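You operate a simulated robot arm through the tools that you are given. There is no shell and no other tool.

You run a simulated robot arm. Do the job below in one go: nothing can be reset, and whatever is moved stays where it is left.

TASK
Drape the green string over both white pegs and light it up.
Fine: the pegs of the brown peg board; its teal plug goes in the lead socket under the blue flap, which stays open; teal switch on only after plugging; leave the link plugs and the pad.

Only the result counts: the job must be done as asked and must still hold three seconds after the hand-in. Knocking over, shifting, dropping, spilling or breaking anything else fails it.

THE ROBOT
A 6-joint arm with a two-finger parallel gripper, fixed in place. Base frame: the origin is at the foot of the arm, x ahead of it, y to its left, z up; the work surface is at about z = 62. Lengths are in cm, angles in degrees, forces in N, time in s.
With the tool pointing down near the work surface it reaches from about 26 to 80 cm from the base axis. Its first joint turns from -166.0 to 166.0 degrees. Payload 3.91 kg.
The tool frame sits at the grasp point between the pads (the TCP): z along the fingers, y along the line on which they close. The tips reach 3 cm beyond it. The gripper opens to 11 cm. The fingers are 2 cm wide and 1 cm thick; the gripper's body (4.8 by 11.2 cm) begins 5.5 cm behind the TCP.
Orientation is that of the tool frame in the base frame, as a unit quaternion [w, x, y, z]. With the fingers straight down and closing along the base's y, the tool's x points along the base's -x, its y along +y and its z along -z.

THE INTERFACE
- The arm moves only by the tool jog_arm. Its argument "increments" is text: rows parted by semicolons, each of 6 numbers parted by spaces: the shift along the tool's x, y, z in units of 400 mm (1.0 is 400 mm), then the turn, a rotation vector about the tool's x, y, z in units of 45 degrees (1.0 is 45 degrees). In form: dx dy dz rx ry rz; .... A call has 1 to 20 rows; each row is the pose to reach, as a shift and turn from the pose commanded when the call began, along the tool's axes at that moment. "fingers" is the closure, from 0 (fully open) to 1 (shut), set as the call begins (left out, the last holds). A call with a number of a shift or a turn outside -1 to 1 is refused whole. Rows are played at 5 a second. More than 5 cm and 8.6 degrees between two rows, or a gripper value outside its range, and nothing of the call is played. A pose out of reach is approached as far as the arm can. The call stops where the force on the tool passes 90 N (or 10 N more than at its start, if that is more) or the arm is blocked; 0.2 s more then pass. Each finger travels about 4.5 cm/s and halts on what it meets, pressing with about 40 N; the grip force reading is that of the motor and also rises with nothing between the fingers. The clock runs only during rows and for 0.2 s after the last one: add rows that repeat a pose to give the fingers time. It gives the time, the measured TCP pose, the force on the tool (base axes), the opening and the grip force at its end, in the units of the frame above (readings bear some noise), with the torque about the TCP (base axes, N m) and any sound that the robot's microphone picked up, and new pictures: "views" is both (left out), scene, wrist or none.
- Cameras (640 x 400 px; columns grow to the right, rows downward): "scene" is fixed at [39.83, -65.11, 142.28]; the picture's right is [0.99, -0.12, 0.00], its down [-0.04, -0.36, -0.93] and it looks along [0.11, 0.92, -0.37] (base axes); focal length 330 px, centre (320, 200). "wrist" rides on the gripper at [7.7, 0.7, -11.4] in the tool frame; the picture's right is [-0.09, 1.00, 0.00], its down [-0.80, -0.07, -0.59] and it looks along [-0.59, -0.05, 0.80] (tool axes); focal length 270 px, centre (320, 200). There is no depth. A picture from a camera that has moved, and an enlarged one, comes with that camera's place and axes in the base frame and with its lens.
- slide_trunk(by): slides the trunk up (or, below 0, down) by that many cm; the arm rides with it, the base frame stays. It gives what a move gives, with no picture.
- zoom(camera, box): a new picture of the part [left, top, right, bottom] of that camera's present view, enlarged. It takes no simulated time.
- job_done(): hands the job in; it is judged then, once.

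Nothing tells you positions but the pictures and the camera data. Unless the task says otherwise, let go and move clear before handing in.

The tools are called after "Call:" as name(argument=value, ...) on one line, values as JSON. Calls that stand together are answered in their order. jog_arm: Moves the arm, as the interface text tells. Its arguments: {"type":"object","properties":{"increments":{"type":"string"},"fingers":{"type":"number"},"views":{"type":"string","enum":["both","scene","wrist","none"]}},"required":["increments"]} The other tools are called the same way: slide_trunk (by) slides the trunk up or down; zoom (camera, box) takes an enlarged picture of a part of a camera's view; job_done () hands the job in.

At the start:

```text
time: 0.0
tool_pos: [28.55, 39.0, 104.04]
ee_rot: [-0.001, 0.0, 1.0, 0.0]
contact_force: [-0.8, 0.2, -0.5]
torque: [-0.01, 0.0, 0.03]
finger_gap: 11.01
gripper_force: 0.1
trunk travel left (down, up): [-52.5, 8.5]
```

scene: 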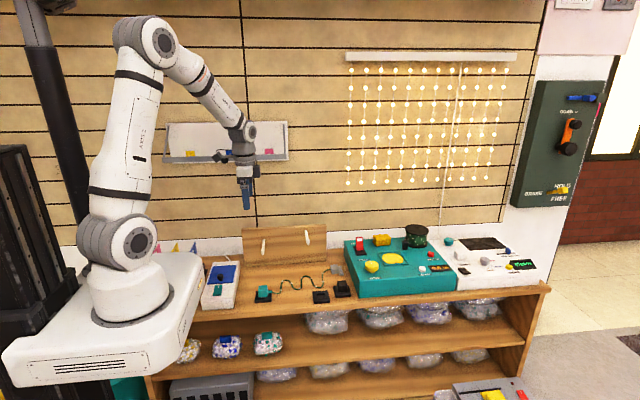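
wrist: 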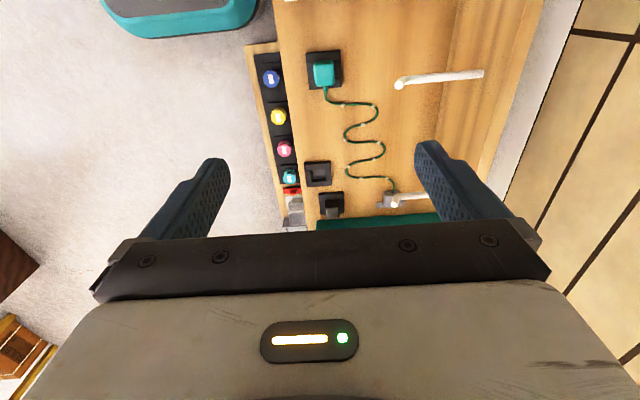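

The bench shows a brown peg board with two white pegs and a green string lying in front of it, along with several sockets and switches. I'll enlarge parts of both views before moving anything.

Call:
zoom(camera="scene", box=[190, 220, 360, 326])

Call:
zoom(camera="wrist", box=[230, 0, 550, 240])

Call:
zoom(camera="scene", box=[330, 220, 550, 310])

```text
3.76 times, centred on (275, 273) of scene
camera zoom: at [39.83, -65.11, 142.28], right [0.99, -0.12, 0.0], down [-0.04, -0.36, -0.93], along [0.11, 0.92, -0.37], focal length 1244 px, centre (489, -75)
```

zoom: 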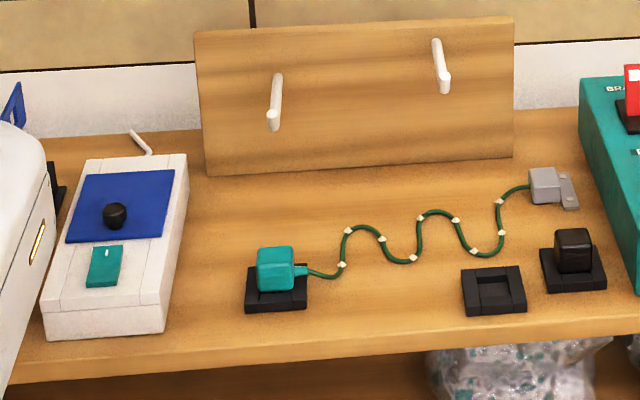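

```text
1.67 times, centred on (390, 120) of wrist
camera zoom: at [20.8, 39.75, 115.7], right [0.09, 1.0, 0.0], down [0.8, -0.07, 0.59], along [0.59, -0.05, -0.8], focal length 450 px, centre (203, 333)
```

zoom: 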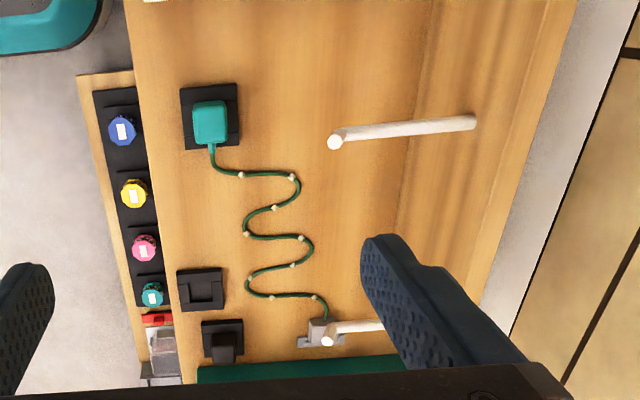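

```text
2.91 times, centred on (440, 265) of scene
camera zoom: at [39.83, -65.11, 142.28], right [0.99, -0.12, 0.0], down [-0.04, -0.36, -0.93], along [0.11, 0.92, -0.37], focal length 961 px, centre (-29, 11)
```

zoom: 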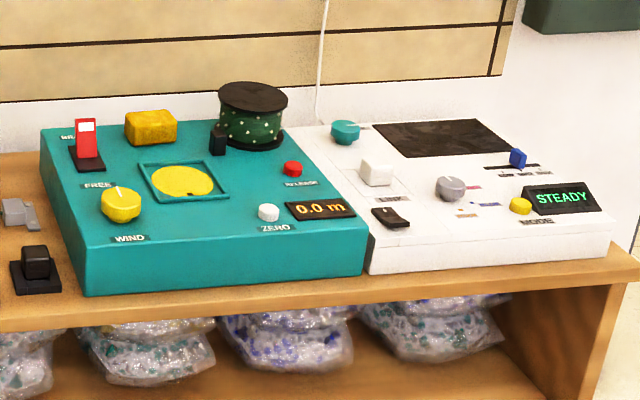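

The white box, with its blue flap and teal switch, is at about (14, 48). The plug tray is at about (31, 39.5). The pegs are at x of about 31 and 49, with y running from 50 to 62 and z of about 75 to 79. The cord's grey anchor is at about (60.5, 54). I'll move over the white box to look more closely.

Call:
jog_arm(increments="0.0828 0.03 0.045 0 0 0; 0.1656 0.06 0.09 0 0 0; 0.2484 0.09 0.135 0 0 0; 0.3312 0.12 0.18 0 0 0; 0.414 0.15 0.225 0 0 0; 0.414 0.15 0.225 0 0 0")

```text
time: 1.4
tool_pos: [12.01, 44.86, 95.13]
ee_rot: [0.001, 0.001, 1.0, 0.0]
contact_force: [0.4, 0.2, 0.0]
torque: [0.0, 0.01, -0.01]
finger_gap: 11.0
gripper_force: 0.1
trunk travel left (down, up): [-52.5, 8.5]
camera wrist: at [4.3, 45.63, 106.66], right [0.09, 1.0, 0.0], down [0.8, -0.07, 0.59], along [0.59, -0.05, -0.8], focal length 270 px, centre (320, 200)
```

scene: 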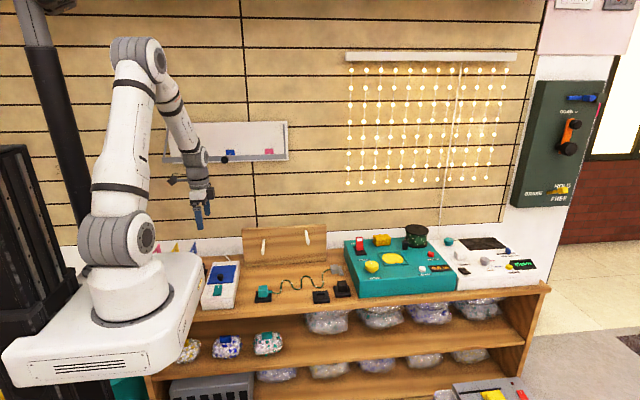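
wrist: 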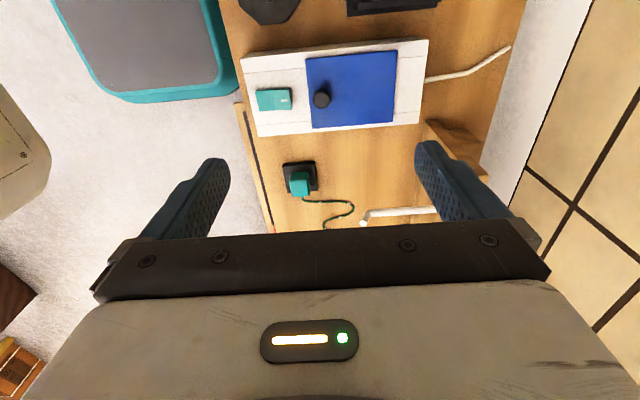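

Call:
zoom(camera="wrist", box=[220, 0, 540, 220])

Call:
zoom(camera="wrist", box=[235, 25, 455, 145])

Call:
zoom(camera="scene", box=[190, 245, 250, 320])

```text
1.82 times, centred on (380, 110) of wrist
camera zoom: at [4.3, 45.63, 106.66], right [0.09, 1.0, 0.0], down [0.8, -0.07, 0.59], along [0.59, -0.05, -0.8], focal length 491 px, centre (211, 364)
```

zoom: 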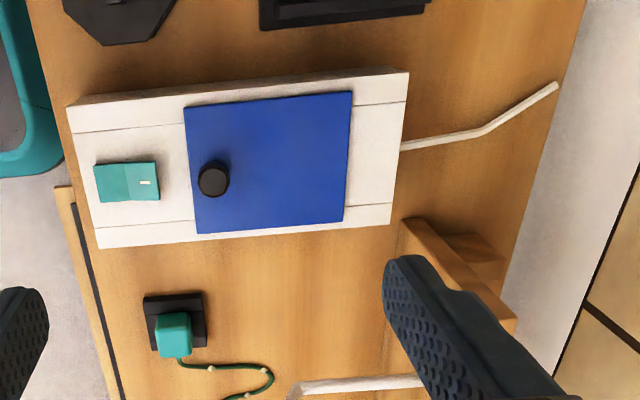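

```text
2.91 times, centred on (345, 85) of wrist
camera zoom: at [4.3, 45.63, 106.66], right [0.09, 1.0, 0.0], down [0.8, -0.07, 0.59], along [0.59, -0.05, -0.8], focal length 786 px, centre (247, 534)
```

zoom: 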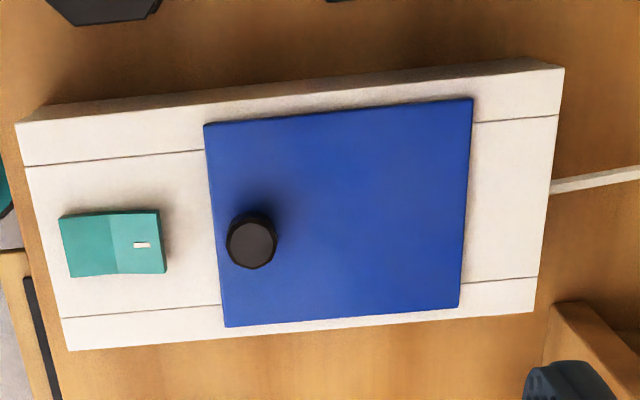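

```text
5.33 times, centred on (220, 282) of scene
camera zoom: at [39.83, -65.11, 142.28], right [0.99, -0.12, 0.0], down [-0.04, -0.36, -0.93], along [0.11, 0.92, -0.37], focal length 1762 px, centre (853, -240)
```

zoom: 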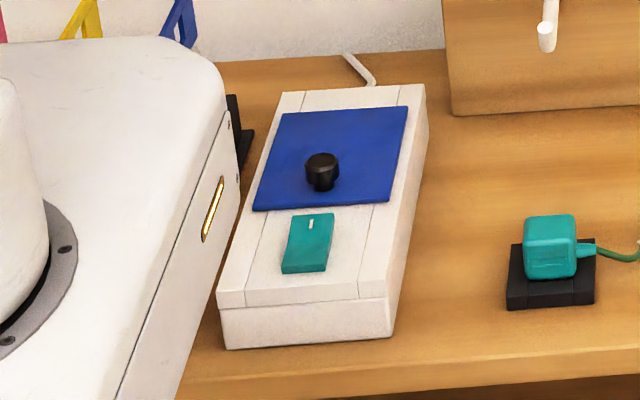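

The knob top is at about (15, 45, 69.7). The flap spans x 10.2–19.8 and y 43.2–55.3 at z of about 67, so its hinge is probably along the back edge. I'll turn the gripper 90° so the fingers close along base x. The knob can then pivot between the pads while the flap swings up.

Call:
jog_arm(increments="-0.0125 0 0.02 0 0 -0.1667; -0.025 0 0.04 0 0 -0.3333; -0.0375 0 0.06 0 0 -0.5; -0.05 0 0.08 0 0 -0.6667; -0.0625 0 0.1 0 0 -0.8333; -0.075 0 0.12 0 0 -1", views="none")

Call:
jog_arm(increments="0 0 0 0 0 -0.1667; 0 0 0 0 0 -0.3333; 0 0 0 0 0 -0.5; 0 0 0 0 0 -0.6667; 0 0 0 0 0 -0.8333; 0 0 0 0 0 -1; 0 0 0 0 0 -1")

```text
time: 2.8
tool_pos: [15.01, 45.13, 90.24]
ee_rot: [0.0, -0.384, 0.924, 0.0]
contact_force: [-1.0, 0.5, -0.7]
torque: [0.0, 0.02, -0.02]
finger_gap: 11.02
gripper_force: 0.1
trunk travel left (down, up): [-52.5, 8.5]
```

```text
time: 4.4
tool_pos: [15.09, 44.95, 90.3]
ee_rot: [0.0, 0.708, -0.706, 0.001]
contact_force: [0.0, -0.1, 0.0]
torque: [-0.01, 0.03, 0.01]
finger_gap: 10.99
gripper_force: 0.0
trunk travel left (down, up): [-52.5, 8.5]
camera wrist: at [14.32, 37.37, 101.88], right [-1.0, 0.09, 0.0], down [0.07, 0.8, 0.59], along [0.05, 0.59, -0.8], focal length 270 px, centre (320, 200)
```

scene: 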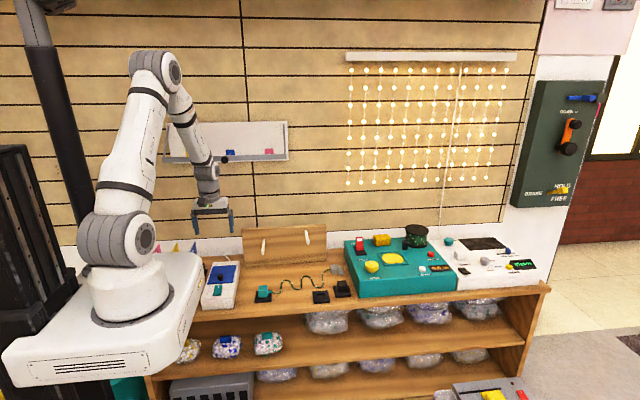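
wrist: 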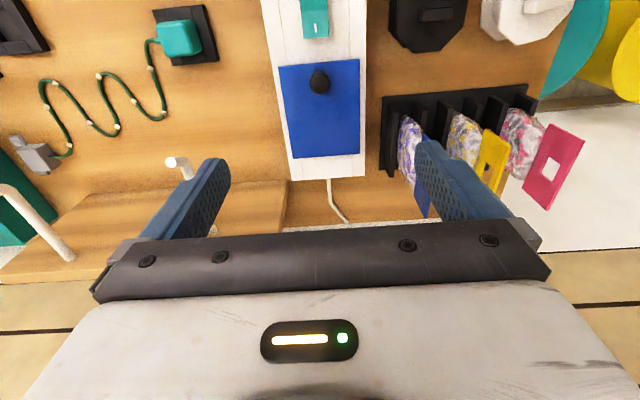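

Call:
zoom(camera="wrist", box=[260, 0, 400, 240])

Call:
zoom(camera="wrist", box=[0, 0, 300, 200])

```text
1.67 times, centred on (330, 120) of wrist
camera zoom: at [14.32, 37.37, 101.88], right [-1.0, 0.09, 0.0], down [0.07, 0.8, 0.59], along [0.05, 0.59, -0.8], focal length 450 px, centre (303, 333)
```

zoom: 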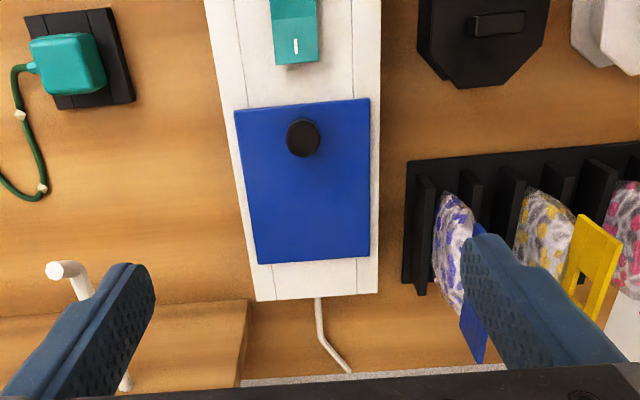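

```text
2.00 times, centred on (150, 100) of wrist
camera zoom: at [14.32, 37.37, 101.88], right [-1.0, 0.09, 0.0], down [0.07, 0.8, 0.59], along [0.05, 0.59, -0.8], focal length 541 px, centre (660, 400)
```

zoom: 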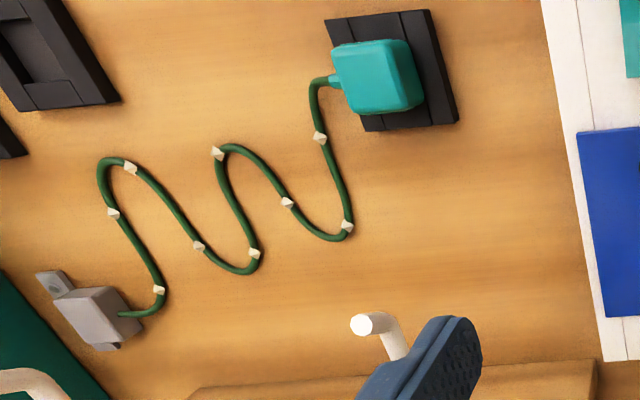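

The knob is at about (14.95, 44.8). I'll lower partly closed fingers around it to z of about 70.7, so the tips stay just above the flap.

Call:
jog_arm(increments="0.002 0 0.1 0 0 0; 0.004 0.001 0.2 0 0 0; 0.004 0.002 0.3 0 0 0; 0.004 0.003 0.39 0 0 0; 0.004 0.003 0.45 0 0 0; 0.004 0.003 0.49 0 0 0; 0.004 0.003 0.49 0 0 0", fingers=0.55)

```text
time: 6.0
tool_pos: [14.91, 44.78, 70.74]
ee_rot: [0.0, 0.707, -0.707, 0.0]
contact_force: [0.0, -0.1, 1.0]
torque: [0.01, -0.02, -0.01]
finger_gap: 4.95
gripper_force: 0.0
trunk travel left (down, up): [-52.5, 8.5]
camera wrist: at [14.14, 37.1, 82.29], right [-1.0, 0.09, 0.0], down [0.07, 0.8, 0.59], along [0.05, 0.59, -0.8], focal length 270 px, centre (320, 200)
```

scene: 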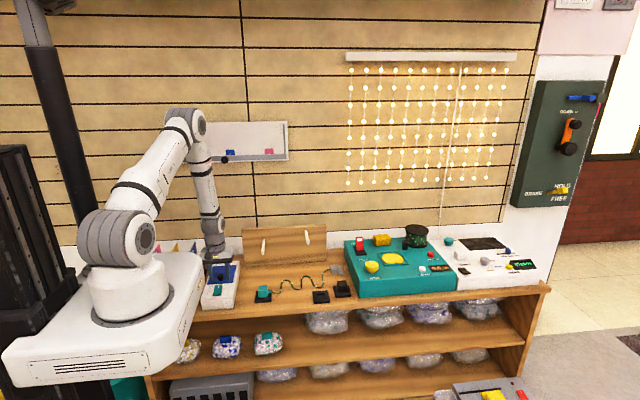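
wrist: 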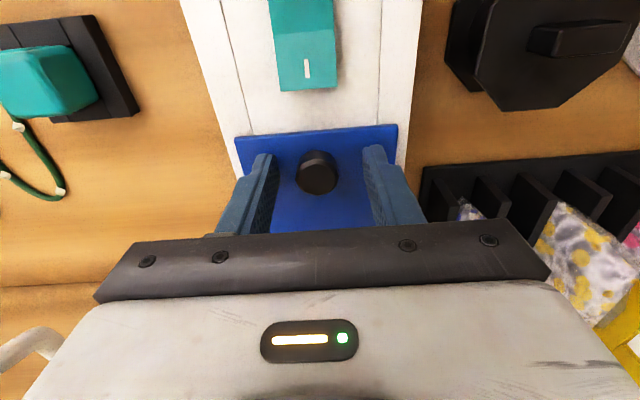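

Call:
zoom(camera="wrist", box=[220, 110, 420, 240])

Call:
zoom(camera="wrist", box=[250, 0, 370, 100])

Call:
zoom(camera="scene", box=[190, 240, 250, 310])

```text
3.08 times, centred on (320, 175) of wrist
camera zoom: at [14.14, 37.1, 82.29], right [-1.0, 0.09, 0.0], down [0.07, 0.8, 0.59], along [0.05, 0.59, -0.8], focal length 832 px, centre (320, 277)
```

zoom: 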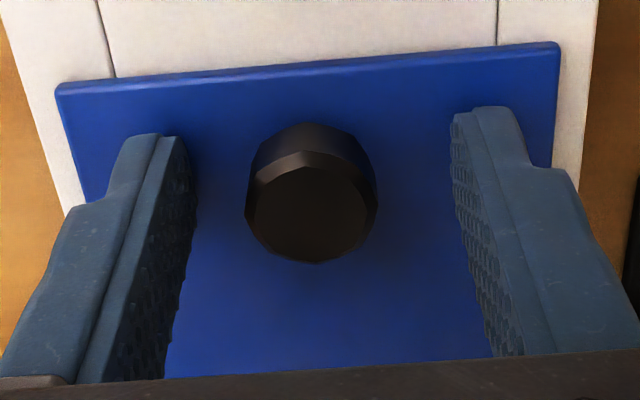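

```text
4.00 times, centred on (310, 50) of wrist
camera zoom: at [14.14, 37.1, 82.29], right [-1.0, 0.09, 0.0], down [0.07, 0.8, 0.59], along [0.05, 0.59, -0.8], focal length 1081 px, centre (360, 800)
```

zoom: 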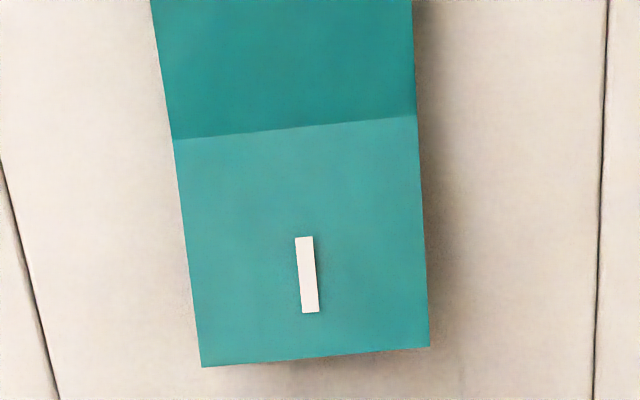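

```text
5.71 times, centred on (220, 275) of scene
camera zoom: at [39.83, -65.11, 142.28], right [0.99, -0.12, 0.0], down [-0.04, -0.36, -0.93], along [0.11, 0.92, -0.37], focal length 1888 px, centre (891, -229)
```

zoom: 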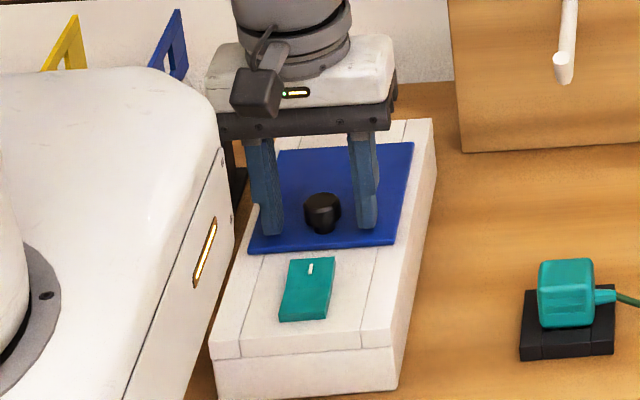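

The fingers straddle the knob, so I'll close on it now.

Call:
jog_arm(increments="0 0 0 0 0 0; 0 0 0 0 0 0; 0 0 0 0 0 0; 0 0 0 0 0 0; 0 0 0 0 0 0", fingers=1)

```text
time: 7.2
tool_pos: [15.07, 44.75, 70.67]
ee_rot: [0.001, 0.707, -0.707, 0.0]
contact_force: [24.4, -2.6, 0.0]
torque: [-0.11, -0.43, -0.05]
finger_gap: 2.32
gripper_force: 45.0
trunk travel left (down, up): [-52.5, 8.5]
camera wrist: at [14.32, 37.08, 82.3], right [-1.0, 0.09, 0.0], down [0.07, 0.8, 0.59], along [0.05, 0.59, -0.8], focal length 270 px, centre (320, 200)
```

scene: 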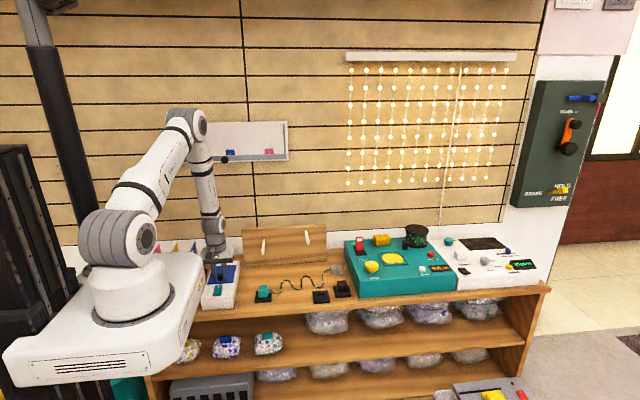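
wrist: 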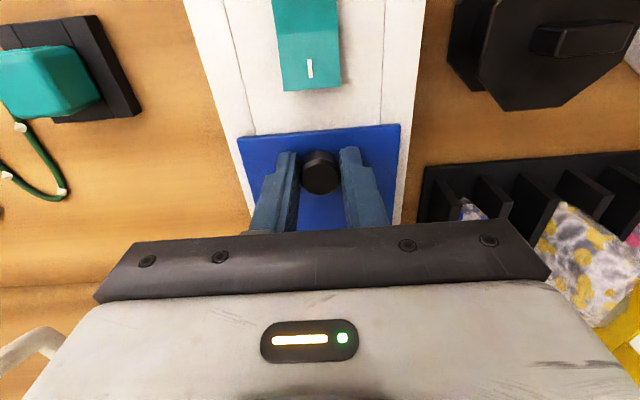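

The knob is gripped with a 2.32 cm gap. I'll lift along a short arc about the assumed back hinge to check that the flap follows.

Call:
jog_arm(increments="-0.003 -0.004 -0.018 0 0 0; -0.0093 -0.004 -0.0363 0 0 0; -0.0158 -0.004 -0.0538 0 0 0; -0.0233 -0.004 -0.0708 0 0 0; -0.032 -0.004 -0.0873 0 0 0; -0.0421 -0.004 -0.1033 0 0 0; -0.0421 -0.004 -0.1033 0 0 0")

```text
time: 8.8
tool_pos: [15.12, 46.43, 74.79]
ee_rot: [0.0, 0.708, -0.707, 0.001]
contact_force: [-0.3, -7.0, -9.2]
torque: [-1.3, 0.05, -0.03]
finger_gap: 2.28
gripper_force: 45.2
trunk travel left (down, up): [-52.5, 8.5]
camera wrist: at [14.32, 38.83, 86.49], right [-1.0, 0.09, 0.0], down [0.07, 0.8, 0.59], along [0.05, 0.59, -0.8], focal length 270 px, centre (320, 200)
```

scene: 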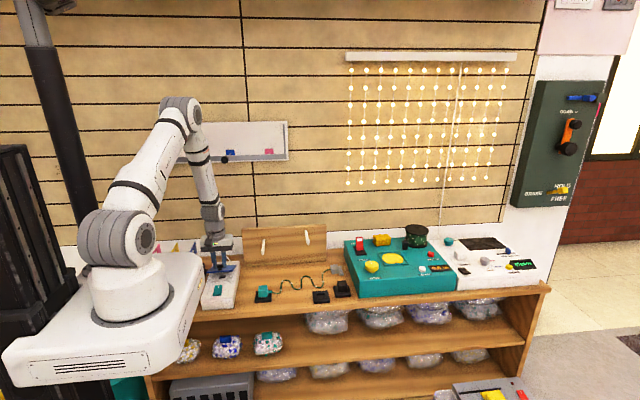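
wrist: 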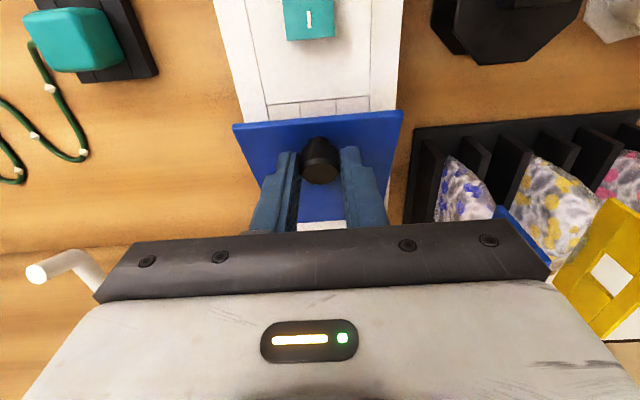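

The flap is hinging up with little force, so I'll continue along the arc to about 64°.

Call:
jog_arm(increments="-0.011 0 -0.015 0 0 0; -0.0231 0 -0.0293 0 0 0; -0.0362 0 -0.0427 0 0 0; -0.05 0 -0.0553 0 0 0; -0.0649 0 -0.0667 0 0 0; -0.0804 0 -0.077 0 0 0; -0.0967 0 -0.0863 0 0 0; -0.1136 0 -0.0945 0 0 0; -0.1309 0 -0.1014 0 0 0; -0.1486 0 -0.1073 0 0 0; -0.1486 0 -0.1073 0 0 0")

```text
time: 11.2
tool_pos: [14.92, 52.35, 79.2]
ee_rot: [0.001, 0.707, -0.707, 0.0]
contact_force: [1.5, -12.3, 0.0]
torque: [-1.35, -0.04, 0.1]
finger_gap: 2.3
gripper_force: 45.0
trunk travel left (down, up): [-52.5, 8.5]
camera wrist: at [14.31, 44.74, 90.78], right [-1.0, 0.09, 0.0], down [0.07, 0.8, 0.59], along [0.05, 0.59, -0.8], focal length 270 px, centre (320, 200)
```

scene: 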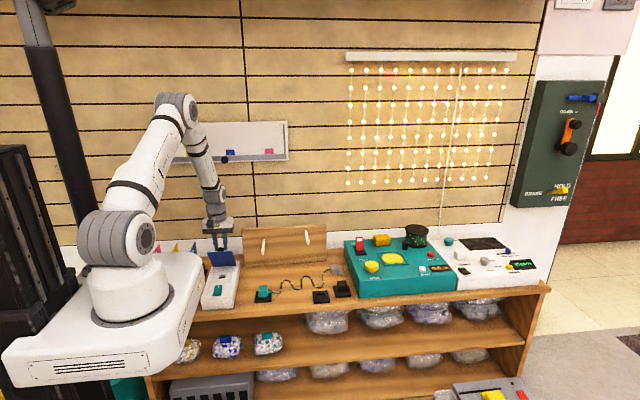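
wrist: 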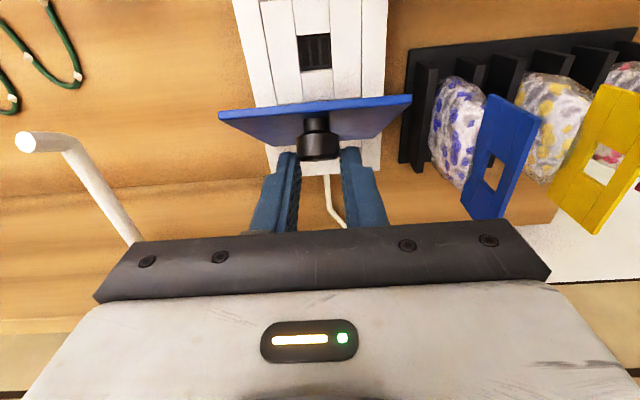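

The flap is at about 60° and the lead socket beneath it is now visible. I'll carry on past vertical.

Call:
jog_arm(increments="-0.0183 0 -0.0043 0 0 0; -0.0368 0 -0.0075 0 0 0; -0.0553 0 -0.0095 0 0 0; -0.074 0 -0.01 0 0 0; -0.0928 0 -0.0093 0 0 0; -0.1113 0 -0.0073 0 0 0; -0.1298 0 -0.004 0 0 0; -0.1478 0 0.0008 0 0 0; -0.1655 0 0.0065 0 0 0; -0.1655 0 0.0065 0 0 0")

```text
time: 13.4
tool_pos: [15.07, 59.27, 79.03]
ee_rot: [-0.001, -0.707, 0.708, 0.0]
contact_force: [-0.2, 0.1, 0.0]
torque: [-0.05, -0.01, 0.01]
finger_gap: 0.0
gripper_force: 37.1
trunk travel left (down, up): [-52.5, 8.5]
camera wrist: at [14.33, 51.6, 90.61], right [-1.0, 0.09, 0.0], down [0.07, 0.8, 0.59], along [0.05, 0.59, -0.8], focal length 270 px, centre (320, 200)
```

scene: 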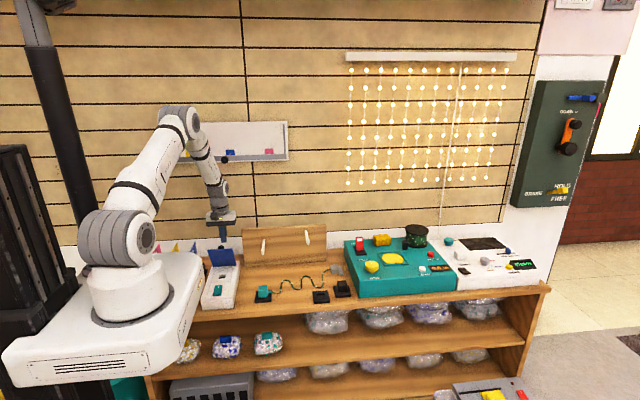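
wrist: 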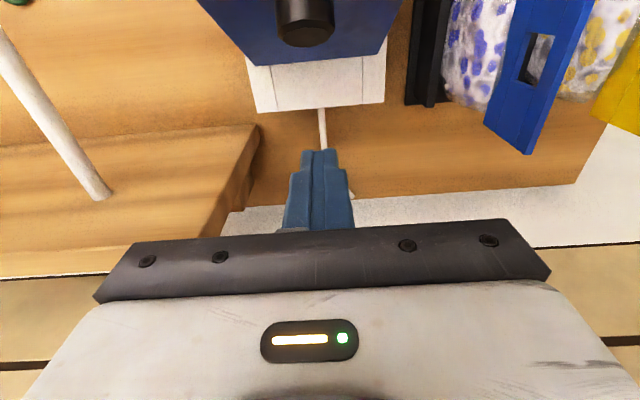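

Call:
zoom(camera="scene", box=[190, 220, 260, 310])

Call:
zoom(camera="wrist", box=[190, 0, 420, 150])

```text
4.44 times, centred on (225, 265) of scene
camera zoom: at [39.83, -65.11, 142.28], right [0.99, -0.12, 0.0], down [-0.04, -0.36, -0.93], along [0.11, 0.92, -0.37], focal length 1469 px, centre (742, -89)
```

zoom: 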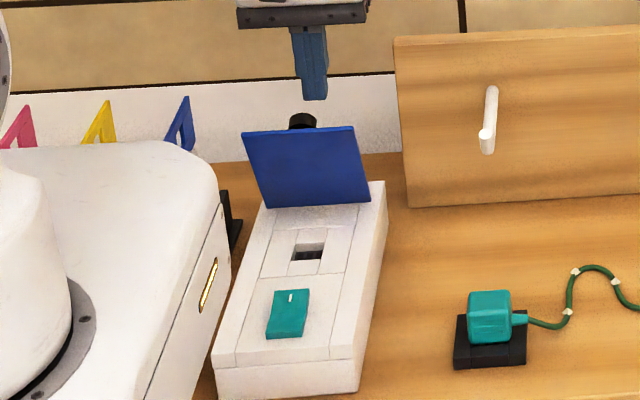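

```text
2.67 times, centred on (305, 75) of wrist
camera zoom: at [14.33, 51.6, 90.61], right [-1.0, 0.09, 0.0], down [0.07, 0.8, 0.59], along [0.05, 0.59, -0.8], focal length 721 px, centre (360, 533)
```

zoom: 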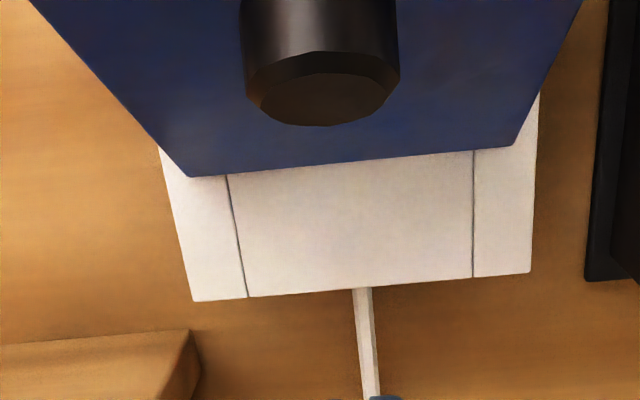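

The knob slipped out of the grip, but the flap stayed up at about 60°. I'll go over the top to its front side with closed fingers and push it back past vertical.

Call:
jog_arm(increments="0 0 -0.1 0 0 0; 0 0 -0.2 0 0 0; 0 0 -0.325 0 0 0; 0.1 0 -0.325 0 0 0; 0.2 0 -0.325 0 0 0; 0.3 0 -0.325 0 0 0; 0.4075 0 -0.325 0 0 0; 0.4075 0 -0.22 0 0 0; 0.4075 0 -0.12 0 0 0; 0.4075 0 -0.02 0 0 0; 0.4075 0 0.075 0 0 0; 0.4075 0 0.075 0 0 0")

```text
time: 16.0
tool_pos: [15.07, 42.87, 75.72]
ee_rot: [0.0, -0.707, 0.707, 0.0]
contact_force: [0.8, 0.4, 0.1]
torque: [-0.01, -0.02, 0.03]
finger_gap: 0.01
gripper_force: 37.7
trunk travel left (down, up): [-52.5, 8.5]
camera wrist: at [14.43, 35.28, 87.29], right [-1.0, 0.09, 0.0], down [0.07, 0.8, 0.59], along [0.05, 0.59, -0.8], focal length 270 px, centre (320, 200)
```

scene: 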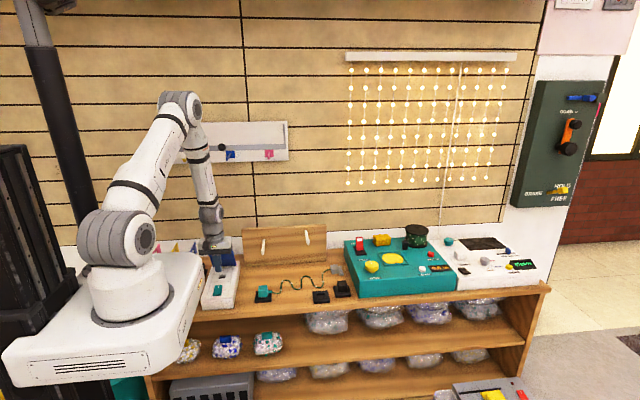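
wrist: 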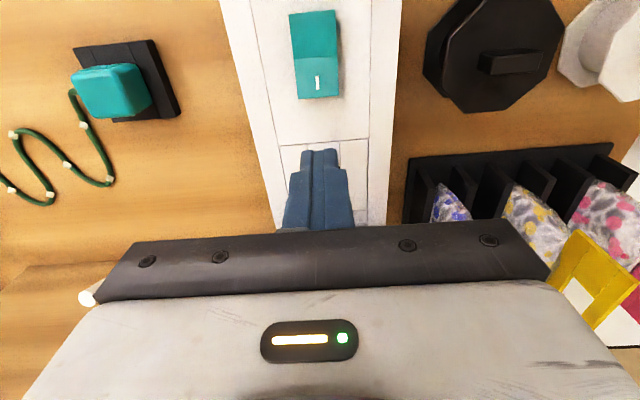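

Call:
jog_arm(increments="-0.05 0 0 0 0 0; -0.1 0 0 0 0 0; -0.13 0 0 0 0 0; -0.16 0 0 0 0 0; -0.19 0 0 0 0 0; -0.22 0 0 0 0 0; -0.25 0 0 0 0 0; -0.27 0 0 0 0 0; -0.29 0 0 0 0 0; -0.29 0 0 0 0 0")

Call:
zoom(camera="scene", box=[190, 220, 260, 310])

```text
time: 18.2
tool_pos: [14.82, 54.46, 76.01]
ee_rot: [0.0, -0.707, 0.707, -0.001]
contact_force: [-0.7, -0.5, 0.7]
torque: [0.03, 0.01, 0.01]
finger_gap: 0.01
gripper_force: 37.9
trunk travel left (down, up): [-52.5, 8.5]
camera wrist: at [14.27, 46.78, 87.56], right [-1.0, 0.09, 0.0], down [0.07, 0.8, 0.59], along [0.05, 0.59, -0.8], focal length 270 px, centre (320, 200)
```

scene: 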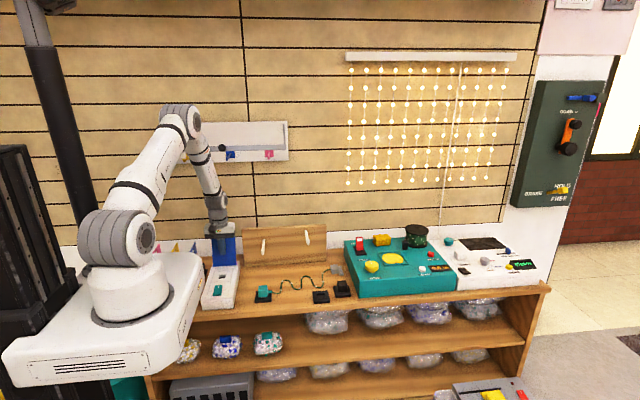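
wrist: 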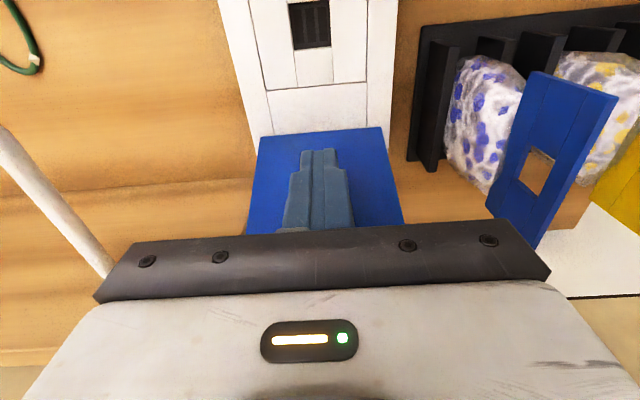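

```text
4.44 times, centred on (225, 265) of scene
camera zoom: at [39.83, -65.11, 142.28], right [0.99, -0.12, 0.0], down [-0.04, -0.36, -0.93], along [0.11, 0.92, -0.37], focal length 1469 px, centre (742, -89)
```

zoom: 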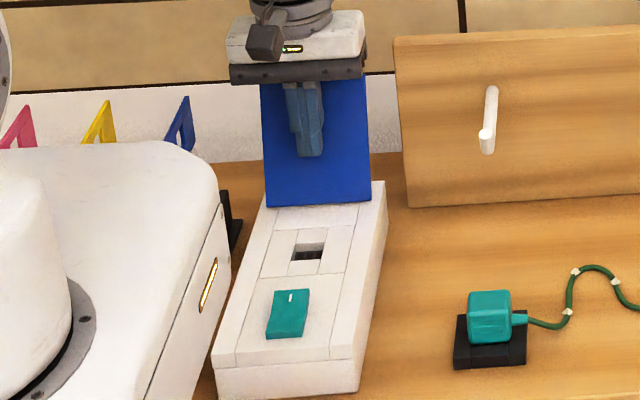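

The flap is near or past vertical with no force on the tool. I'll nudge it a bit further, then back off and look.

Call:
jog_arm(increments="-0.02 0 0 0 0 0; -0.04 0 0 0 0 0; -0.05 0 0 0 0 0; -0.05 0 0 0 0 0", views="none")

Call:
jog_arm(increments="0.1 0 0 0 0 0; 0.2 0 0 0 0 0; 0.3 0 0 0 0 0; 0.3 0 -0.1 0 0 0; 0.3 0 -0.2 0 0 0; 0.3 0 -0.25 0 0 0; 0.3 0 -0.25 0 0 0")

Call:
zoom(camera="scene", box=[190, 220, 260, 310])

Call:
zoom(camera="wrist", box=[220, 0, 440, 220])

```text
time: 19.2
tool_pos: [15.04, 55.71, 75.95]
ee_rot: [-0.003, -0.707, 0.707, -0.003]
contact_force: [12.0, -42.4, 8.8]
torque: [-1.22, -0.76, 0.02]
finger_gap: 0.0
gripper_force: 37.7
trunk travel left (down, up): [-52.5, 8.5]
```

```text
time: 20.8
tool_pos: [14.97, 44.19, 86.05]
ee_rot: [0.0, -0.707, 0.707, 0.0]
contact_force: [0.0, 0.4, 0.1]
torque: [-0.02, 0.0, 0.0]
finger_gap: 0.0
gripper_force: 37.8
trunk travel left (down, up): [-52.5, 8.5]
camera wrist: at [14.26, 36.64, 97.71], right [-1.0, 0.09, 0.0], down [0.07, 0.8, 0.59], along [0.05, 0.59, -0.8], focal length 270 px, centre (320, 200)
```

scene: 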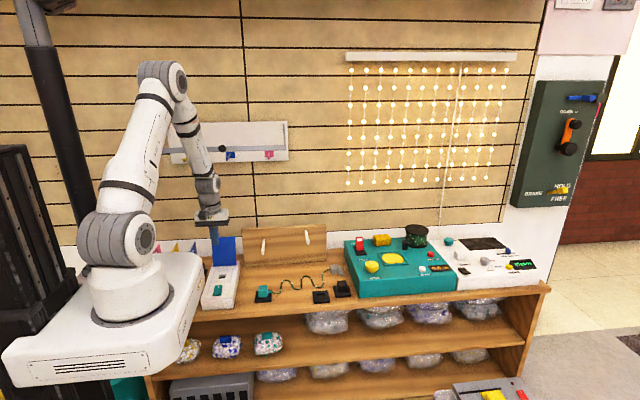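
wrist: 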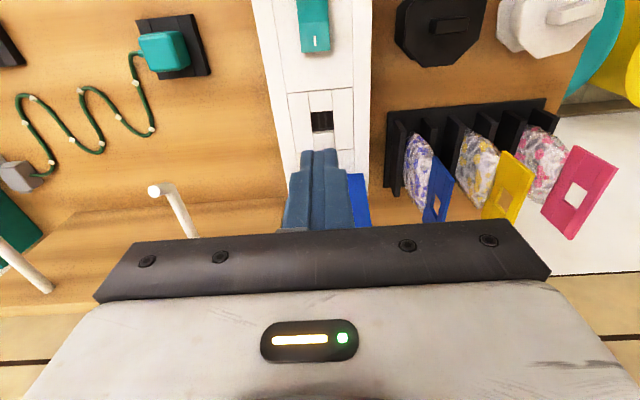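

```text
4.44 times, centred on (225, 265) of scene
camera zoom: at [39.83, -65.11, 142.28], right [0.99, -0.12, 0.0], down [-0.04, -0.36, -0.93], along [0.11, 0.92, -0.37], focal length 1469 px, centre (742, -89)
```

zoom: 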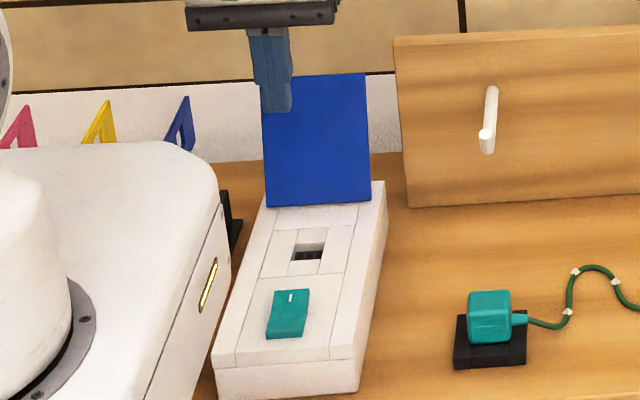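

```text
1.82 times, centred on (330, 110) of wrist
camera zoom: at [14.26, 36.64, 97.71], right [-1.0, 0.09, 0.0], down [0.07, 0.8, 0.59], along [0.05, 0.59, -0.8], focal length 491 px, centre (302, 364)
```

zoom: 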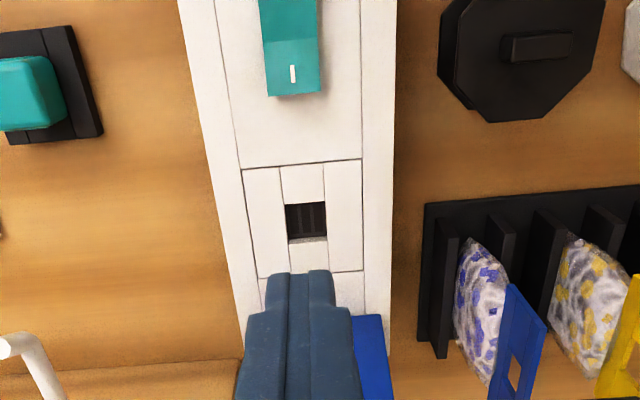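

The flap is against its stop at about 105° and the socket recess is visible at about (14.8, 48.5). I'll turn the gripper back so it closes along y and take a clear look at the socket.

Call:
jog_arm(increments="-0.008 0.015 0 0 0 0.1667; -0.016 0.03 0 0 0 0.3333; -0.025 0.045 0 0 0 0.5; -0.033 0.06 0 0 0 0.6667; -0.042 0.075 0 0 0 0.8333; -0.05 0.0875 0 0 0 1", fingers=0, views="none")

Call:
jog_arm(increments="0 0 0 0 0 0.1667; 0 0 0 0 0 0.3333; 0 0 0 0 0 0.5; 0 0 0 0 0 0.6667; 0 0 0 0 0 0.8333; 0 0 0 0 0 1; 0 0 0 0 0 1", views="wrist")

Call:
zoom(camera="wrist", box=[220, 60, 440, 220])

```text
time: 22.2
tool_pos: [11.39, 46.33, 85.74]
ee_rot: [0.0, -0.381, 0.924, 0.0]
contact_force: [-0.8, -0.1, 0.2]
torque: [-0.02, -0.02, 0.0]
finger_gap: 11.0
gripper_force: 0.0
trunk travel left (down, up): [-52.5, 8.5]
```

```text
time: 23.8
tool_pos: [11.56, 46.39, 85.86]
ee_rot: [0.0, 0.001, 1.0, 0.0]
contact_force: [0.6, -0.3, 0.5]
torque: [0.01, -0.01, -0.01]
finger_gap: 11.0
gripper_force: 0.1
trunk travel left (down, up): [-52.5, 8.5]
camera wrist: at [3.84, 47.17, 97.45], right [0.09, 1.0, 0.0], down [0.8, -0.07, 0.59], along [0.59, -0.05, -0.8], focal length 270 px, centre (320, 200)
```

wrist: 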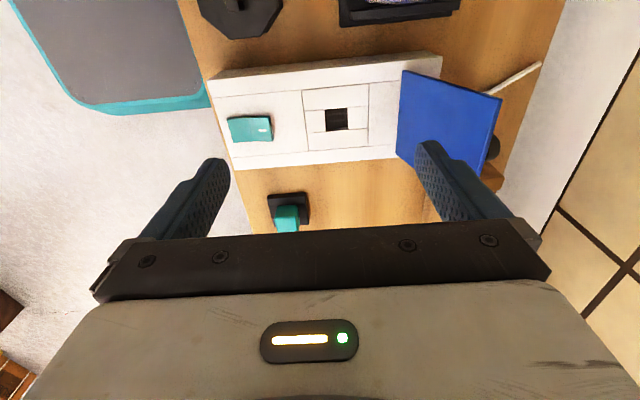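

```text
2.50 times, centred on (330, 140) of wrist
camera zoom: at [3.84, 47.17, 97.45], right [0.09, 1.0, 0.0], down [0.8, -0.07, 0.59], along [0.59, -0.05, -0.8], focal length 676 px, centre (295, 350)
```

zoom: 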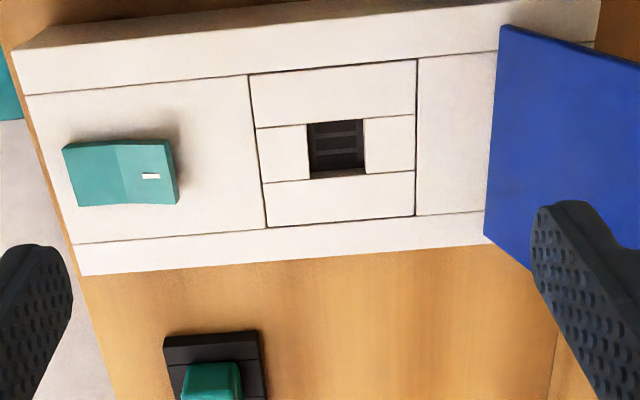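

The lead socket is a square recess of about 2.5 cm centred near (15.05, 48.2). Next I'll look closely at the teal plug in its tray.

Call:
jog_arm(increments="-0.096 -0.043 0.012 0 0 0; -0.192 -0.086 0.024 0 0 0; -0.288 -0.129 0.035 0 0 0; -0.385 -0.1725 0.047 0 0 0; -0.385 -0.1725 0.047 0 0 0", views="wrist")

Call:
zoom(camera="wrist", box=[230, 60, 410, 220])

Call:
zoom(camera="scene", box=[245, 275, 295, 310])

```text
time: 25.0
tool_pos: [27.13, 39.46, 84.46]
ee_rot: [0.0, 0.0, 1.0, 0.0]
contact_force: [1.0, 0.2, -0.4]
torque: [-0.02, 0.04, 0.01]
finger_gap: 11.03
gripper_force: 0.3
trunk travel left (down, up): [-52.5, 8.5]
camera wrist: at [19.38, 40.13, 95.95], right [0.09, 1.0, 0.0], down [0.8, -0.07, 0.59], along [0.59, -0.05, -0.8], focal length 270 px, centre (320, 200)
```

wrist: 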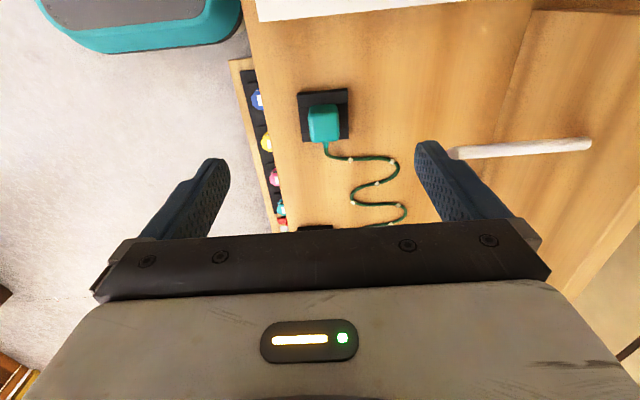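

```text
2.50 times, centred on (320, 140) of wrist
camera zoom: at [19.38, 40.13, 95.95], right [0.09, 1.0, 0.0], down [0.8, -0.07, 0.59], along [0.59, -0.05, -0.8], focal length 676 px, centre (320, 350)
```

zoom: 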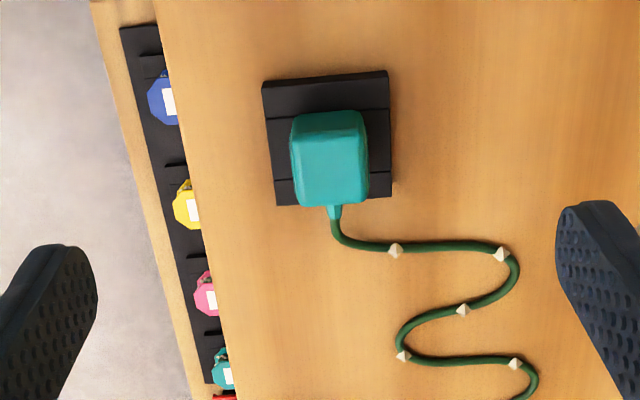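

```text
11.43 times, centred on (270, 292) of scene
camera zoom: at [39.83, -65.11, 142.28], right [0.99, -0.12, 0.0], down [-0.04, -0.36, -0.93], along [0.11, 0.92, -0.37], focal length 3777 px, centre (891, -857)
```

zoom: 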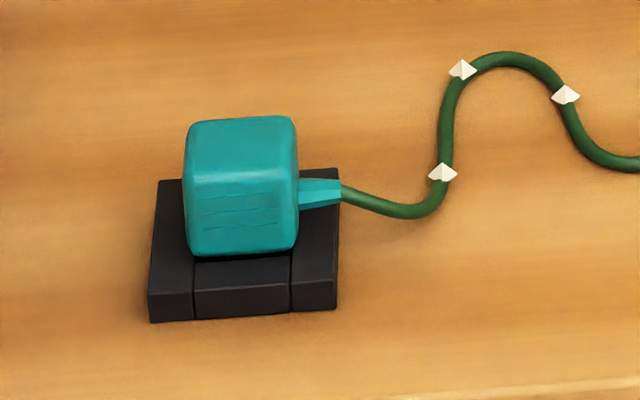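

The plug centre is at about (31.0, 39.6) with its top at z of about 66.3, and the cord leaves it toward +x. I'll lower the fingers on either side of it, along y.

Call:
jog_arm(increments="-0.05 0.002 0.08 0 0 0; -0.0968 0.0035 0.16 0 0 0; -0.0968 0.0035 0.25 0 0 0; -0.0968 0.0035 0.34 0 0 0; -0.0968 0.0035 0.4 0 0 0; -0.0968 0.0035 0.42 0 0 0; -0.0968 0.0035 0.42 0 0 0", fingers=0.5)

Call:
zoom(camera="wrist", box=[220, 80, 420, 240])

Call:
zoom(camera="scene", box=[235, 260, 305, 310])

```text
time: 26.6
tool_pos: [30.76, 39.82, 66.89]
ee_rot: [0.0, 0.0, 1.0, 0.0]
contact_force: [0.1, 0.1, -0.1]
torque: [-0.02, -0.03, 0.01]
finger_gap: 5.52
gripper_force: 0.1
trunk travel left (down, up): [-52.5, 8.5]
camera wrist: at [23.06, 40.57, 78.51], right [0.09, 1.0, 0.0], down [0.8, -0.07, 0.59], along [0.59, -0.05, -0.8], focal length 270 px, centre (320, 200)
```

scene: 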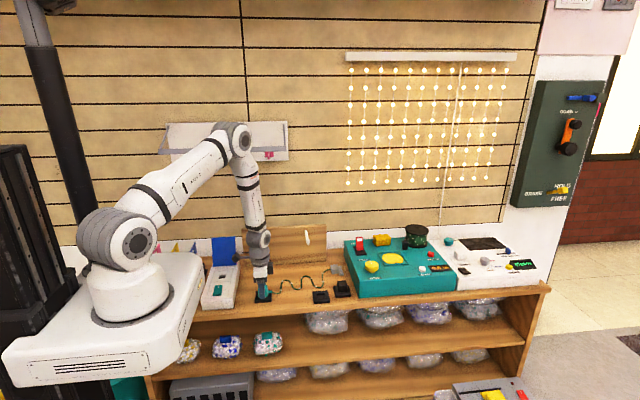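
wrist: 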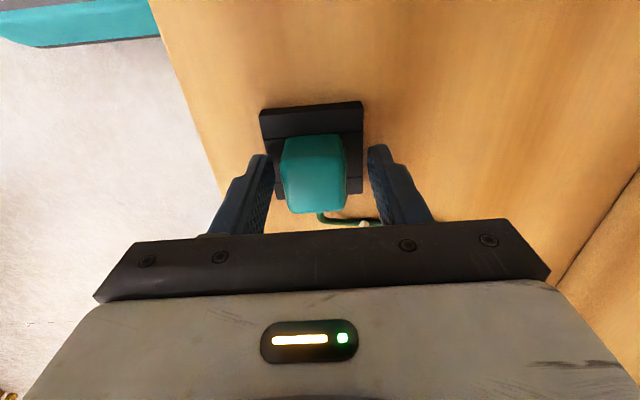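

```text
2.50 times, centred on (320, 160) of wrist
camera zoom: at [23.06, 40.57, 78.51], right [0.09, 1.0, 0.0], down [0.8, -0.07, 0.59], along [0.59, -0.05, -0.8], focal length 676 px, centre (320, 300)
```

zoom: 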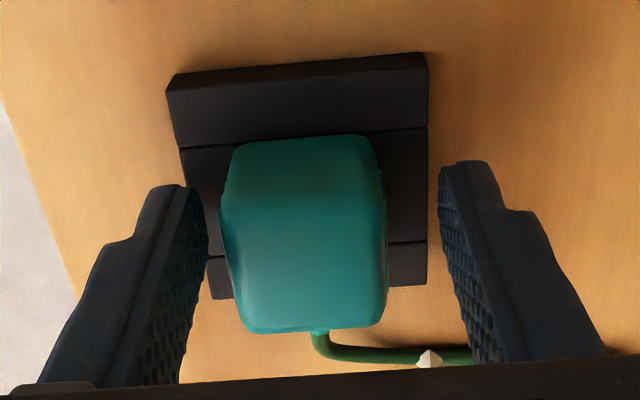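

```text
8.00 times, centred on (270, 285) of scene
camera zoom: at [39.83, -65.11, 142.28], right [0.99, -0.12, 0.0], down [-0.04, -0.36, -0.93], along [0.11, 0.92, -0.37], focal length 2644 px, centre (720, -480)
```

zoom: 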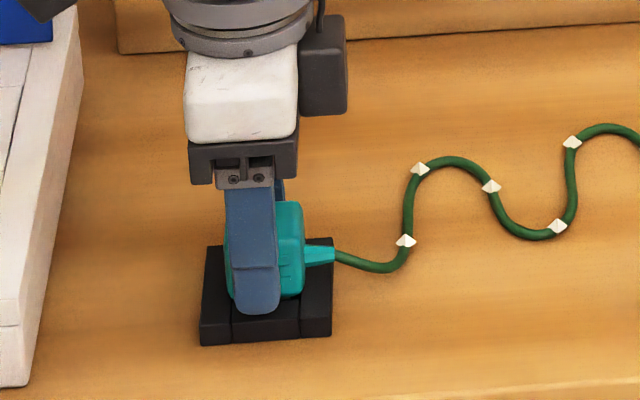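

The plug is about 0.3 cm further in x and 0.4 cm lower in y than the gripper centre. I'll correct for that and then close.

Call:
jog_arm(increments="-0.0038 -0.005 0 0 0 0; -0.0075 -0.01 0 0 0 0; -0.0075 -0.01 0 0 0 0", views="wrist")

Call:
zoom(camera="wrist", box=[220, 80, 420, 240])

```text
time: 27.4
tool_pos: [31.1, 39.17, 66.9]
ee_rot: [0.0, 0.0, 1.0, 0.0]
contact_force: [0.8, 0.0, -0.1]
torque: [0.03, 0.01, -0.02]
finger_gap: 5.51
gripper_force: 0.1
trunk travel left (down, up): [-52.5, 8.5]
camera wrist: at [23.37, 39.99, 78.63], right [0.09, 1.0, 0.0], down [0.8, -0.07, 0.59], along [0.59, -0.05, -0.8], focal length 270 px, centre (320, 200)
```

wrist: 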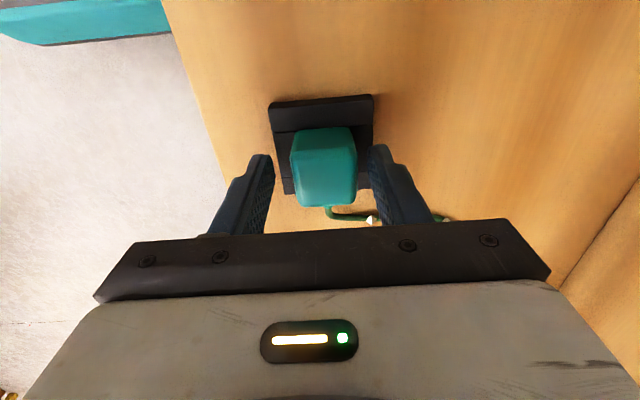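

```text
2.50 times, centred on (320, 160) of wrist
camera zoom: at [23.37, 39.99, 78.63], right [0.09, 1.0, 0.0], down [0.8, -0.07, 0.59], along [0.59, -0.05, -0.8], focal length 676 px, centre (320, 300)
```

zoom: 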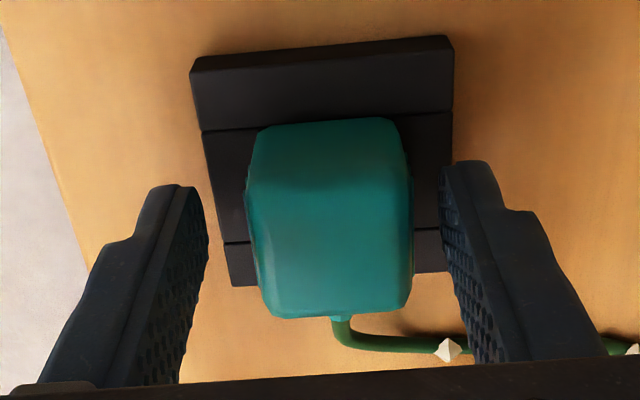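

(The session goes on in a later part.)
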